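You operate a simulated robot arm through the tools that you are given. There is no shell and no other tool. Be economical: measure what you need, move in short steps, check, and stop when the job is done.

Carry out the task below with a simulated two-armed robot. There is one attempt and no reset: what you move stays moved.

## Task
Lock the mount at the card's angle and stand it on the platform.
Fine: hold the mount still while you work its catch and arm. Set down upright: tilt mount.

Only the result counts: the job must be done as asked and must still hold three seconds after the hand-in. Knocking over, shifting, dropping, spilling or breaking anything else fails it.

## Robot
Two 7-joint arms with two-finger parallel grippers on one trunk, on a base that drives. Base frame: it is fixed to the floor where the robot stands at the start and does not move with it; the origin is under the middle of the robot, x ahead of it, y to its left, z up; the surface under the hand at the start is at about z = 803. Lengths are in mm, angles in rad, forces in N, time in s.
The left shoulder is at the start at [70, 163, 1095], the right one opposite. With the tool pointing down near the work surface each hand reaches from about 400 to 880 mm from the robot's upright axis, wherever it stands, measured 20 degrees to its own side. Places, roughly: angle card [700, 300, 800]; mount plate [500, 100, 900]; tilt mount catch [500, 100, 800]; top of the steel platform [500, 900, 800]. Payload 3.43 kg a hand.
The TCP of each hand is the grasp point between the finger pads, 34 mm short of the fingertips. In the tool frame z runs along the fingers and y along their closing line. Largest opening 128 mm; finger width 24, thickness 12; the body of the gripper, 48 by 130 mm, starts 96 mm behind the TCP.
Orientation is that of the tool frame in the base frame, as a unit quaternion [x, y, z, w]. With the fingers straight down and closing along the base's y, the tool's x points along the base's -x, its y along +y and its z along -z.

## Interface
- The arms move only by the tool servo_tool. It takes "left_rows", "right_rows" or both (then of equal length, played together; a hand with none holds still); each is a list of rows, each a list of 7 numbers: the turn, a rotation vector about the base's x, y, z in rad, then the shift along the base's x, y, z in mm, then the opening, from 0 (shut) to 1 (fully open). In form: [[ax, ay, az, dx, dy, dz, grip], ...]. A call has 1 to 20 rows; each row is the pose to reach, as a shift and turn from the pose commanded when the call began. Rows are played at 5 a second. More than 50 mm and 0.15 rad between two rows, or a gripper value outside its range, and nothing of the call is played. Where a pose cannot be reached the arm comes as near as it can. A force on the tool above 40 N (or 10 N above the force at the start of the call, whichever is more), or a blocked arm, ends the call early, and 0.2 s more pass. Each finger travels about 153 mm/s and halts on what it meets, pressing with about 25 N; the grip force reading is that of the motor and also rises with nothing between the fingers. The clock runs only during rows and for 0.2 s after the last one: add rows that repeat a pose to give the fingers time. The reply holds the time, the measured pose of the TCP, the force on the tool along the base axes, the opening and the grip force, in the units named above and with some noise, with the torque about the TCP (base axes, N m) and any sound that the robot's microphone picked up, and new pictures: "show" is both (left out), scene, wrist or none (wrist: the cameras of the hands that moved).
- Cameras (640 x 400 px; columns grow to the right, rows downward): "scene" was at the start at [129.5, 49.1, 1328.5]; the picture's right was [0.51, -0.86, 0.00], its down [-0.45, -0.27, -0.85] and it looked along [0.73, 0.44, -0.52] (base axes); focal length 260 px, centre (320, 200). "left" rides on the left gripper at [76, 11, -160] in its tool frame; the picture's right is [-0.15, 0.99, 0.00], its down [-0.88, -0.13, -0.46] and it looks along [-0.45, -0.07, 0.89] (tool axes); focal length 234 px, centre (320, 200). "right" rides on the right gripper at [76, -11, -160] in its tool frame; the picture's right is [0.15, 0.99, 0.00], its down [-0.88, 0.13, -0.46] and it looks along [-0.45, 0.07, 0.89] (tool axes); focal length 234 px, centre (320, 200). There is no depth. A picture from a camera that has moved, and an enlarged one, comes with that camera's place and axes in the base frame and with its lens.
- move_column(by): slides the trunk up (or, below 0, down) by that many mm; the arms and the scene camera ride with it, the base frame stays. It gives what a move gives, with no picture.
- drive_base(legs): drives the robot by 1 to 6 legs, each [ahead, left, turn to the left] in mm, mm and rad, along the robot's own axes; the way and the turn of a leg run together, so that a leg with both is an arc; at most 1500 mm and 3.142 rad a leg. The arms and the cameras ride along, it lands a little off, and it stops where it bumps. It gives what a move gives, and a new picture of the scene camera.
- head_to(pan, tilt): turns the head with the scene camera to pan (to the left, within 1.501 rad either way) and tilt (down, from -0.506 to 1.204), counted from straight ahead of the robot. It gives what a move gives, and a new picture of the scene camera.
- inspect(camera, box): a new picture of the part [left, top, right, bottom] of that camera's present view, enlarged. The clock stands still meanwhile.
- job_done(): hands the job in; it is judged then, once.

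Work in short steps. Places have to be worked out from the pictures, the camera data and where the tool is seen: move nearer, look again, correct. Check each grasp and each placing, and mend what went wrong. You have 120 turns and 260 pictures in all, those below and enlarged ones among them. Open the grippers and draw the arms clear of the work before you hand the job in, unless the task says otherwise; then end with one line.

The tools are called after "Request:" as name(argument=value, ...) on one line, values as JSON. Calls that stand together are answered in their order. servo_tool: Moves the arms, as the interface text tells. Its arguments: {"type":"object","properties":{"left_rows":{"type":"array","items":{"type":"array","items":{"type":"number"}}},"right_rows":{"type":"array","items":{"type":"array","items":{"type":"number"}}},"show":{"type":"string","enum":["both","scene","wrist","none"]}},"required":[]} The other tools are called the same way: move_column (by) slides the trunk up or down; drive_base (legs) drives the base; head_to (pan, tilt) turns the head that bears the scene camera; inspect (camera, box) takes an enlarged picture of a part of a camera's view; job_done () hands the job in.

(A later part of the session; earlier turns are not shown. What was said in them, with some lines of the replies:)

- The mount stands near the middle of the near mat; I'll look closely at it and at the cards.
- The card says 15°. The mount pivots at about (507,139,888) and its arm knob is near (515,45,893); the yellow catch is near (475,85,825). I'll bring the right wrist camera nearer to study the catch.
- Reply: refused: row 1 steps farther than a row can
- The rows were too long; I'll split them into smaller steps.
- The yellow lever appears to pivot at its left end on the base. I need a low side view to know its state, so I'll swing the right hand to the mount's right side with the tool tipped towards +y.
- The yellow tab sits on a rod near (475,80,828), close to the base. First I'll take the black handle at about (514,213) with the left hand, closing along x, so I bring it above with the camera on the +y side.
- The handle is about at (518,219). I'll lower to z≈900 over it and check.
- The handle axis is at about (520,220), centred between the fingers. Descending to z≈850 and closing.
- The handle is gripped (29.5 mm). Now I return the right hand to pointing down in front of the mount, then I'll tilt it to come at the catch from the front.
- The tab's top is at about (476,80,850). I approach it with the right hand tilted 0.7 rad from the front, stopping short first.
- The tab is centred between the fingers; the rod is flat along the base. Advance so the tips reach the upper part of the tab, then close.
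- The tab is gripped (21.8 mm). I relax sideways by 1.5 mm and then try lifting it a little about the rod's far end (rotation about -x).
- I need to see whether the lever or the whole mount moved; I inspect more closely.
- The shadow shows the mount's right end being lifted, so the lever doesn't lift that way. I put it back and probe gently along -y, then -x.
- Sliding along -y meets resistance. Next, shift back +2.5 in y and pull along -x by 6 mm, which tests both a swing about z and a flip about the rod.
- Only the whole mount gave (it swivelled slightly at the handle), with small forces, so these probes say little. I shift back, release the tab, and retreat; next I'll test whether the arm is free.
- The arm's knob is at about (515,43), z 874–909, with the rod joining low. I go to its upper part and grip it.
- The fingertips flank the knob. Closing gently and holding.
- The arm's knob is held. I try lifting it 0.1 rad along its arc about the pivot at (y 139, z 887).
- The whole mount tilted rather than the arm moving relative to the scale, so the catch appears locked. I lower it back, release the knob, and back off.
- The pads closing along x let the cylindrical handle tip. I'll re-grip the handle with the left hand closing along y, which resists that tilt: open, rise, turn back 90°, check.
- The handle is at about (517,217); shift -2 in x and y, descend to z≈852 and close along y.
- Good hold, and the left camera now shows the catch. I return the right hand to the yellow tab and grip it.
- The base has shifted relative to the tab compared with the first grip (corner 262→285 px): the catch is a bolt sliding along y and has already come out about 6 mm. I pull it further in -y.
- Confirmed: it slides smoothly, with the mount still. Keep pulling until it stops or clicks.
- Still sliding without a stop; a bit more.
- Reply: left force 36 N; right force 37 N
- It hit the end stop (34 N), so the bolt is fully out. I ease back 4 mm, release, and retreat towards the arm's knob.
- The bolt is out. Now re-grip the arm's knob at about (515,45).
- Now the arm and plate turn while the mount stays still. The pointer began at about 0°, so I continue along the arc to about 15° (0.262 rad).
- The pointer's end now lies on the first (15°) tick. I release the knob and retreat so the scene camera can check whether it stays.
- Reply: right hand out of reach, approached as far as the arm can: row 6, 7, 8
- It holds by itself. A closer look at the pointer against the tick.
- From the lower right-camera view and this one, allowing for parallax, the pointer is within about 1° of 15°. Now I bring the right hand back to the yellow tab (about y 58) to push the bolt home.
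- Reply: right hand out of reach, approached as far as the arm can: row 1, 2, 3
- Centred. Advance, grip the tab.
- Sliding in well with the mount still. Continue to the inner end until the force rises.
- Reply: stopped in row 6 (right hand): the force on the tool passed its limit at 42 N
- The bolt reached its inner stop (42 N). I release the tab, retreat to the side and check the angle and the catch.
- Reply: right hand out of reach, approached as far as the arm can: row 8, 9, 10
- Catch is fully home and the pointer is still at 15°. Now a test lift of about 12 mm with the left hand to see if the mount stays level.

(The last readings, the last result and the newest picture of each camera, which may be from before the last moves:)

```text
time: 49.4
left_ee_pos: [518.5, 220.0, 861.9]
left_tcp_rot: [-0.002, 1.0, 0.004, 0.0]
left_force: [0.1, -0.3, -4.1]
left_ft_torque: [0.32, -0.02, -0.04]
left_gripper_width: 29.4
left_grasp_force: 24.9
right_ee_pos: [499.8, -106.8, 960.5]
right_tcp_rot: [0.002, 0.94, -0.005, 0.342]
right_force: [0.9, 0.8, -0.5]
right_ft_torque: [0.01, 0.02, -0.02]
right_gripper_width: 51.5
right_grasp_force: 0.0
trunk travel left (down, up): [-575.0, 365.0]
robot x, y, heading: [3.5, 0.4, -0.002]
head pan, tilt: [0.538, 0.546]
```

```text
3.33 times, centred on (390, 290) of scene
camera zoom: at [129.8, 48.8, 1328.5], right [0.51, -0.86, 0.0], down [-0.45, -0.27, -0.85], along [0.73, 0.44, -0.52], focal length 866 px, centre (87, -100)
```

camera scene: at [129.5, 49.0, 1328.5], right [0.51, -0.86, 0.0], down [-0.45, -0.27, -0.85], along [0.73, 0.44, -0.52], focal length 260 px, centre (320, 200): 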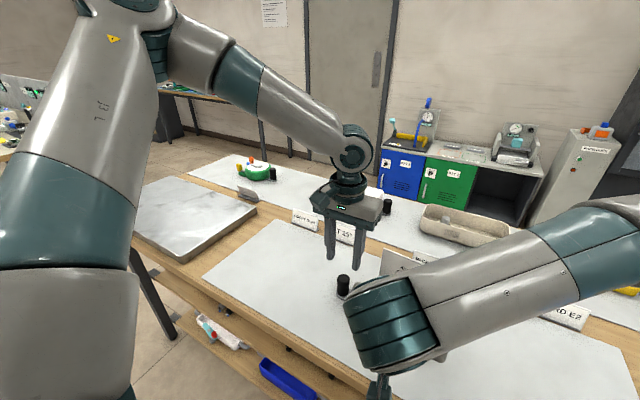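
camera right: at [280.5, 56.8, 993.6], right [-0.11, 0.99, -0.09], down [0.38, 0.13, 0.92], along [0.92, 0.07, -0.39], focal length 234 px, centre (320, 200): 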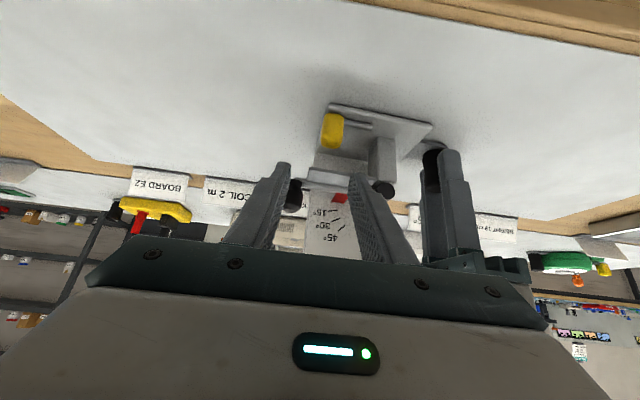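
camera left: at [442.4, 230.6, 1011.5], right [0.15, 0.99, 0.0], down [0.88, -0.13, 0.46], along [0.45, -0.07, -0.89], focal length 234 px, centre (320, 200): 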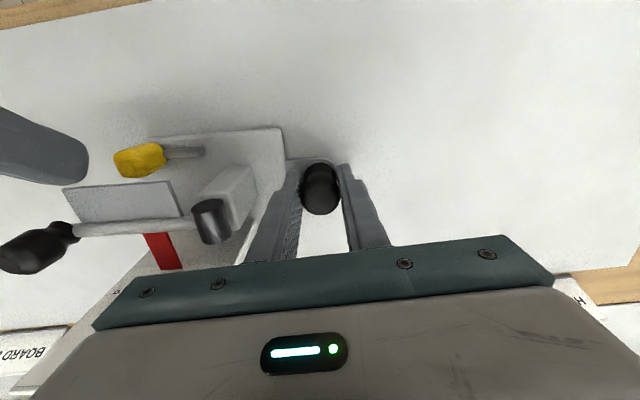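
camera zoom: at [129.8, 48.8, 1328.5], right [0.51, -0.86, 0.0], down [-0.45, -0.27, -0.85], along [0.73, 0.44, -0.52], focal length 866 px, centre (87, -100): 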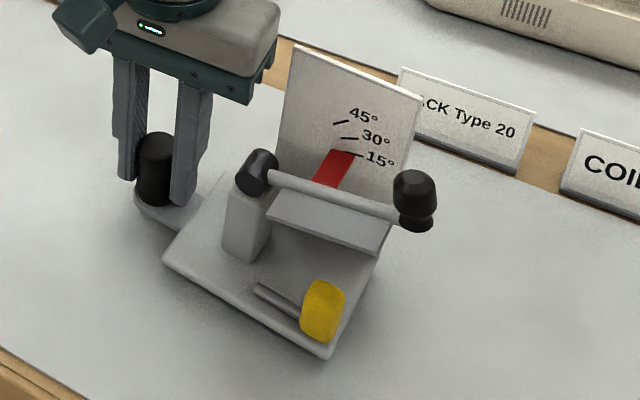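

It lifts level, about 4 N. Raise by a further 100 mm, slowly.

Request:
servo_tool(left_rows=[[0, 0, 0, 0, 0, 15, 0.05], [0, 0, 0, 0, 0, 30, 0.05], [0, 0, 0, 0, 0, 45, 0.05], [0, 0, 0, 0, 0, 60, 0.05], [0, 0, 0, 0, 0, 75, 0.05], [0, 0, 0, 0, 0, 90, 0.05], [0, 0, 0, 0, 0, 100, 0.05], [0, 0, 0, 0, 0, 100, 0.05]], show="scene")

```text
time: 51.2
left_ee_pos: [518.5, 220.4, 964.4]
left_tcp_rot: [-0.001, 1.0, 0.003, 0.001]
left_force: [-0.1, 0.2, -3.4]
left_ft_torque: [0.26, -0.01, 0.01]
left_gripper_width: 29.3
left_grasp_force: 24.9
right_ee_pos: [499.6, -106.9, 959.9]
right_tcp_rot: [0.001, 0.94, -0.005, 0.342]
right_force: [0.3, 0.1, 0.4]
right_ft_torque: [0.02, 0.04, 0.03]
right_gripper_width: 51.2
right_grasp_force: 0.1
trunk travel left (down, up): [-575.0, 365.0]
robot x, y, heading: [-1.5, 0.3, -0.0]
head pan, tilt: [0.538, 0.546]
camera scene: at [130.0, 49.0, 1328.5], right [0.51, -0.86, 0.0], down [-0.45, -0.27, -0.85], along [0.73, 0.44, -0.52], focal length 260 px, centre (320, 200)
```

scene: 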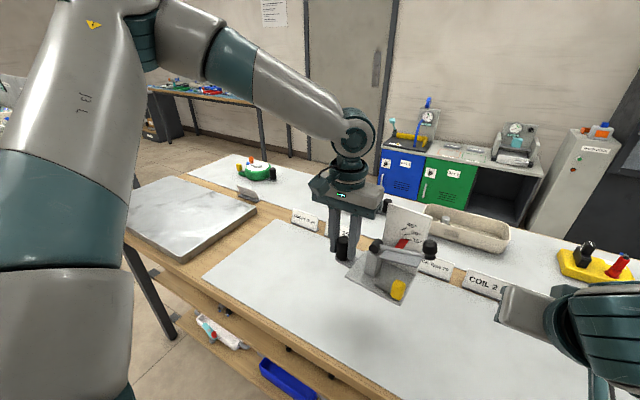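

Carried level and clear. Now drive left 680 mm in two legs.

Request:
drive_base(legs=[[0, 340, 0], [0, 340, 0]])

```text
time: 55.3
left_ee_pos: [517.6, 903.9, 963.0]
left_tcp_rot: [-0.003, 1.0, 0.002, 0.0]
left_force: [-0.5, -0.3, -3.5]
left_ft_torque: [0.27, -0.03, -0.02]
left_gripper_width: 29.5
left_grasp_force: 24.6
right_ee_pos: [500.0, 576.7, 960.7]
right_tcp_rot: [-0.001, 0.94, -0.004, 0.342]
right_force: [0.5, 0.1, 0.1]
right_ft_torque: [-0.01, -0.02, -0.04]
right_gripper_width: 51.2
right_grasp_force: 0.1
trunk travel left (down, up): [-575.0, 365.0]
robot x, y, heading: [3.5, 684.3, 0.001]
head pan, tilt: [0.538, 0.546]
camera scene: at [129.5, 730.9, 1328.5], right [0.51, -0.86, 0.0], down [-0.45, -0.27, -0.85], along [0.73, 0.44, -0.52], focal length 260 px, centre (320, 200)
```

scene: 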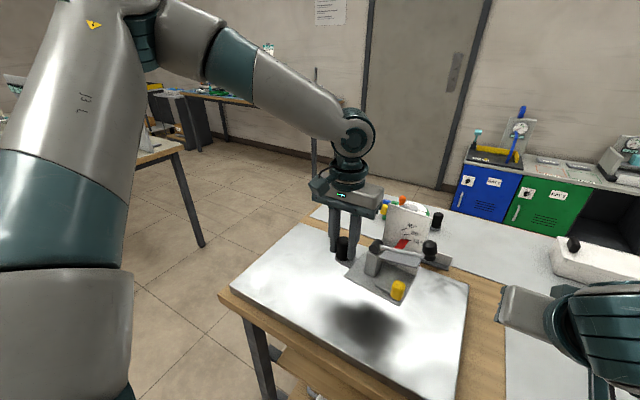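

The mount is over the middle of the platform. Lower by 60 mm, then look.

Request:
servo_tool(left_rows=[[0, 0, 0, 0, 0, -15, 0.05], [0, 0, 0, 0, 0, -30, 0.05], [0, 0, 0, 0, 0, -45, 0.05], [0, 0, 0, 0, 0, -60, 0.05], [0, 0, 0, 0, 0, -60, 0.05]], show="none")

Request:
inspect(camera="scene", box=[280, 200, 480, 350])

```text
time: 56.5
left_ee_pos: [516.5, 903.9, 904.6]
left_tcp_rot: [-0.003, 1.0, 0.003, 0.0]
left_force: [0.2, -0.2, -3.8]
left_ft_torque: [0.26, -0.02, 0.01]
left_gripper_width: 29.5
left_grasp_force: 25.3
right_ee_pos: [499.6, 575.3, 961.2]
right_tcp_rot: [-0.001, 0.939, -0.003, 0.343]
right_force: [-0.6, 0.8, 0.4]
right_ft_torque: [-0.03, 0.0, 0.0]
right_gripper_width: 51.1
right_grasp_force: 0.1
trunk travel left (down, up): [-575.0, 365.0]
robot x, y, heading: [-0.9, 681.2, 0.0]
head pan, tilt: [0.538, 0.546]
```

```text
2.67 times, centred on (380, 275) of scene
camera zoom: at [129.2, 730.5, 1328.5], right [0.51, -0.86, 0.0], down [-0.45, -0.27, -0.85], along [0.73, 0.44, -0.52], focal length 692 px, centre (160, 0)
```

zoom: 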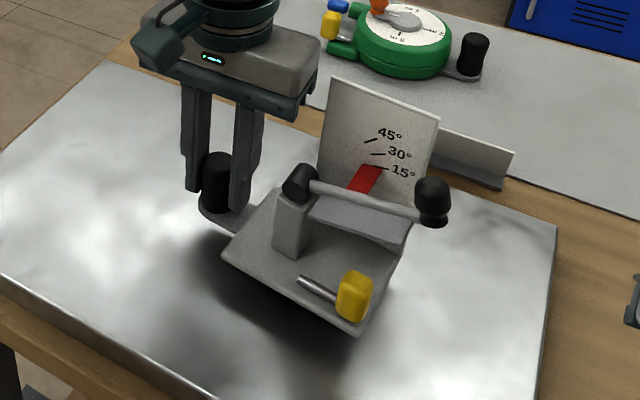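

Still hanging free (about −3.8 N). Lower 18 mm in small steps, watching the force.

Request:
servo_tool(left_rows=[[0, 0, 0, 0, 0, -4, 0.05], [0, 0, 0, 0, 0, -8, 0.05], [0, 0, 0, 0, 0, -12, 0.05], [0, 0, 0, 0, 0, -15, 0.05], [0, 0, 0, 0, 0, -18, 0.05]], show="none")

Request:
inspect(camera="scene", box=[320, 230, 450, 340])

```text
time: 57.7
left_ee_pos: [517.6, 902.3, 885.8]
left_tcp_rot: [-0.003, 1.0, 0.004, 0.0]
left_force: [-0.3, -0.7, -3.8]
left_ft_torque: [0.32, 0.05, -0.03]
left_gripper_width: 29.3
left_grasp_force: 25.0
right_ee_pos: [500.0, 575.4, 959.8]
right_tcp_rot: [0.0, 0.94, -0.005, 0.342]
right_force: [0.0, 0.2, 0.8]
right_ft_torque: [-0.05, 0.02, 0.02]
right_gripper_width: 51.3
right_grasp_force: 0.1
trunk travel left (down, up): [-575.0, 365.0]
robot x, y, heading: [0.3, 680.8, -0.004]
head pan, tilt: [0.538, 0.546]
```

```text
3.64 times, centred on (385, 285) of scene
camera zoom: at [129.6, 730.7, 1328.5], right [0.51, -0.86, 0.0], down [-0.45, -0.27, -0.85], along [0.73, 0.44, -0.52], focal length 944 px, centre (84, -109)
```

zoom: 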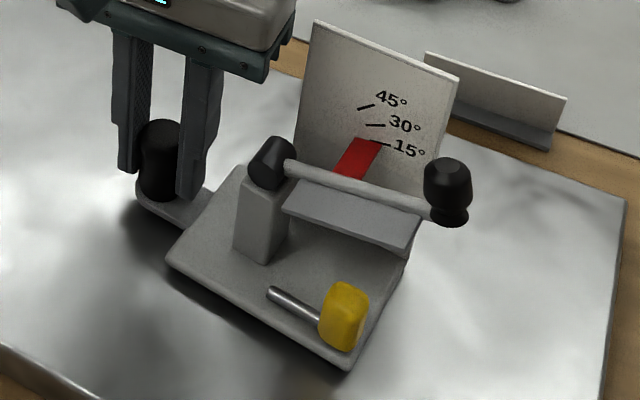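

Still free (−3.8 N), the shadow is closing. Lower 8 mm more in 2 mm steps.

Request:
servo_tool(left_rows=[[0, 0, 0, 0, 0, -2, 0.05], [0, 0, 0, 0, 0, -4, 0.05], [0, 0, 0, 0, 0, -6, 0.05], [0, 0, 0, 0, 0, -8, 0.05]], show="none")

Request:
inspect(camera="left", box=[60, 60, 380, 270])

```text
time: 58.7
left_ee_pos: [517.0, 904.0, 879.8]
left_tcp_rot: [-0.002, 1.0, 0.003, 0.002]
left_force: [1.7, 4.2, 12.6]
left_ft_torque: [-0.78, 0.6, 0.02]
left_gripper_width: 29.8
left_grasp_force: 24.8
right_ee_pos: [499.3, 574.8, 960.6]
right_tcp_rot: [0.0, 0.94, -0.004, 0.342]
right_force: [-0.8, 0.0, -0.4]
right_ft_torque: [0.01, 0.0, -0.02]
right_gripper_width: 51.1
right_grasp_force: 0.0
trunk travel left (down, up): [-575.0, 365.0]
robot x, y, heading: [0.1, 684.0, 0.005]
head pan, tilt: [0.538, 0.546]
```

```text
1.90 times, centred on (220, 165) of left
camera zoom: at [442.0, 914.3, 1038.7], right [0.14, 0.99, 0.01], down [0.88, -0.13, 0.46], along [0.45, -0.06, -0.89], focal length 446 px, centre (510, 267)
```

zoom: 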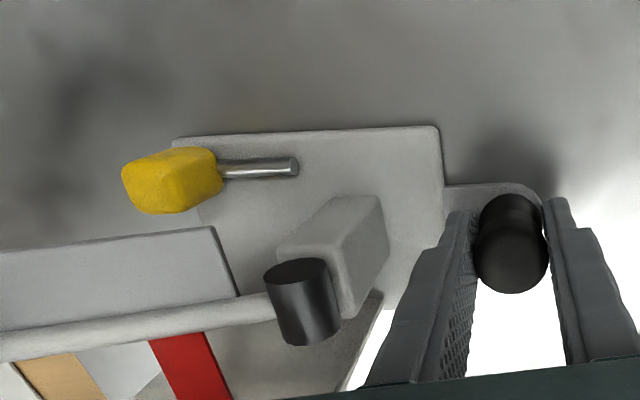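

It has touched down (12.6 N). Ease up 2 mm, open the fingers, and rise clear.

Request:
servo_tool(left_rows=[[0, 0, 0, 0, 0, 2, 0.05], [0, 0, 0, 0, 0, 2, 0.15], [0, 0, 0, 0, 0, 2, 0.3], [0, 0, 0, 0, 0, 2, 0.4], [0, 0, 0, 0, 0, 2, 0.4], [0, 0, 0, 0, 0, 30, 0.4], [0, 0, 0, 0, 0, 65, 0.4], [0, 0, 0, 0, 0, 105, 0.5], [0, 0, 0, 0, 40, 130, 0.5]], show="scene")

Request:
inspect(camera="scene", box=[320, 230, 450, 340])

Request:
inspect(camera="left", box=[60, 60, 380, 270])

```text
time: 60.7
left_ee_pos: [517.6, 944.8, 1006.8]
left_tcp_rot: [-0.001, 1.0, 0.001, 0.0]
left_force: [0.2, 0.3, -0.1]
left_ft_torque: [-0.05, -0.03, 0.0]
left_gripper_width: 64.2
left_grasp_force: 0.2
right_ee_pos: [497.2, 577.5, 960.9]
right_tcp_rot: [-0.001, 0.939, -0.005, 0.343]
right_force: [0.1, 0.2, 0.0]
right_ft_torque: [-0.01, -0.01, -0.04]
right_gripper_width: 51.2
right_grasp_force: 0.2
trunk travel left (down, up): [-575.0, 365.0]
robot x, y, heading: [-0.9, 680.8, 0.0]
head pan, tilt: [0.538, 0.546]
camera scene: at [127.8, 733.2, 1328.6], right [0.51, -0.86, 0.0], down [-0.45, -0.27, -0.85], along [0.73, 0.44, -0.52], focal length 260 px, centre (320, 200)
```

scene: 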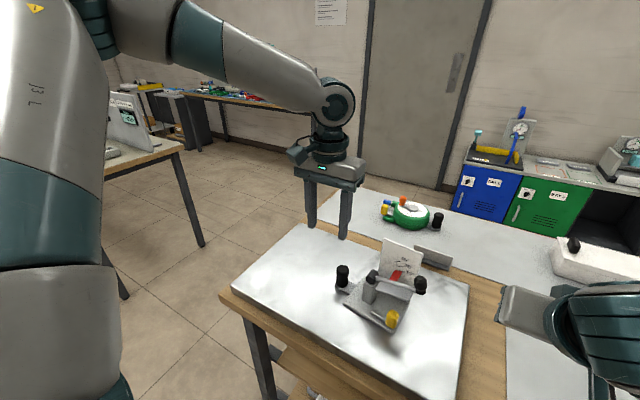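

```text
3.64 times, centred on (385, 285) of scene
camera zoom: at [127.8, 733.2, 1328.6], right [0.51, -0.86, 0.0], down [-0.45, -0.27, -0.85], along [0.73, 0.44, -0.52], focal length 944 px, centre (84, -109)
```

zoom: 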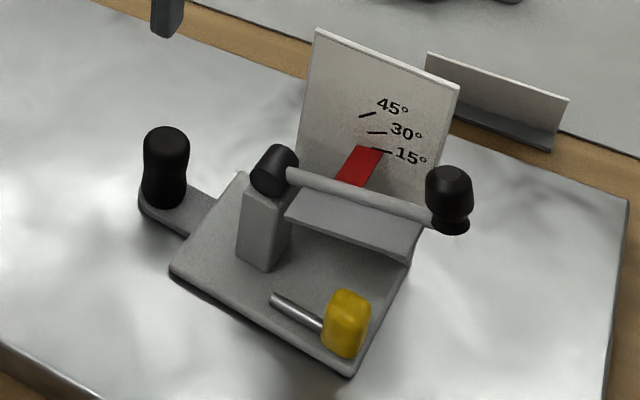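

```text
1.90 times, centred on (220, 165) of left
camera zoom: at [441.5, 956.7, 1167.3], right [0.14, 0.99, 0.0], down [0.88, -0.13, 0.46], along [0.45, -0.06, -0.89], focal length 446 px, centre (510, 267)
```

zoom: 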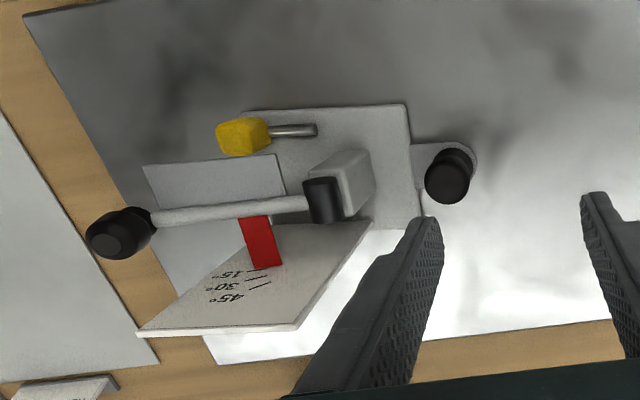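

The mount stands flat on the platform with its pointer at 15°, the bolt is pushed home, and both hands are open and clear. Handing in.

Request:
job_done()

```text
The job is handed in.
```

The mount is locked at 15°, as the card says, and stands upright on the steel platform, with both hands open and clear of it.
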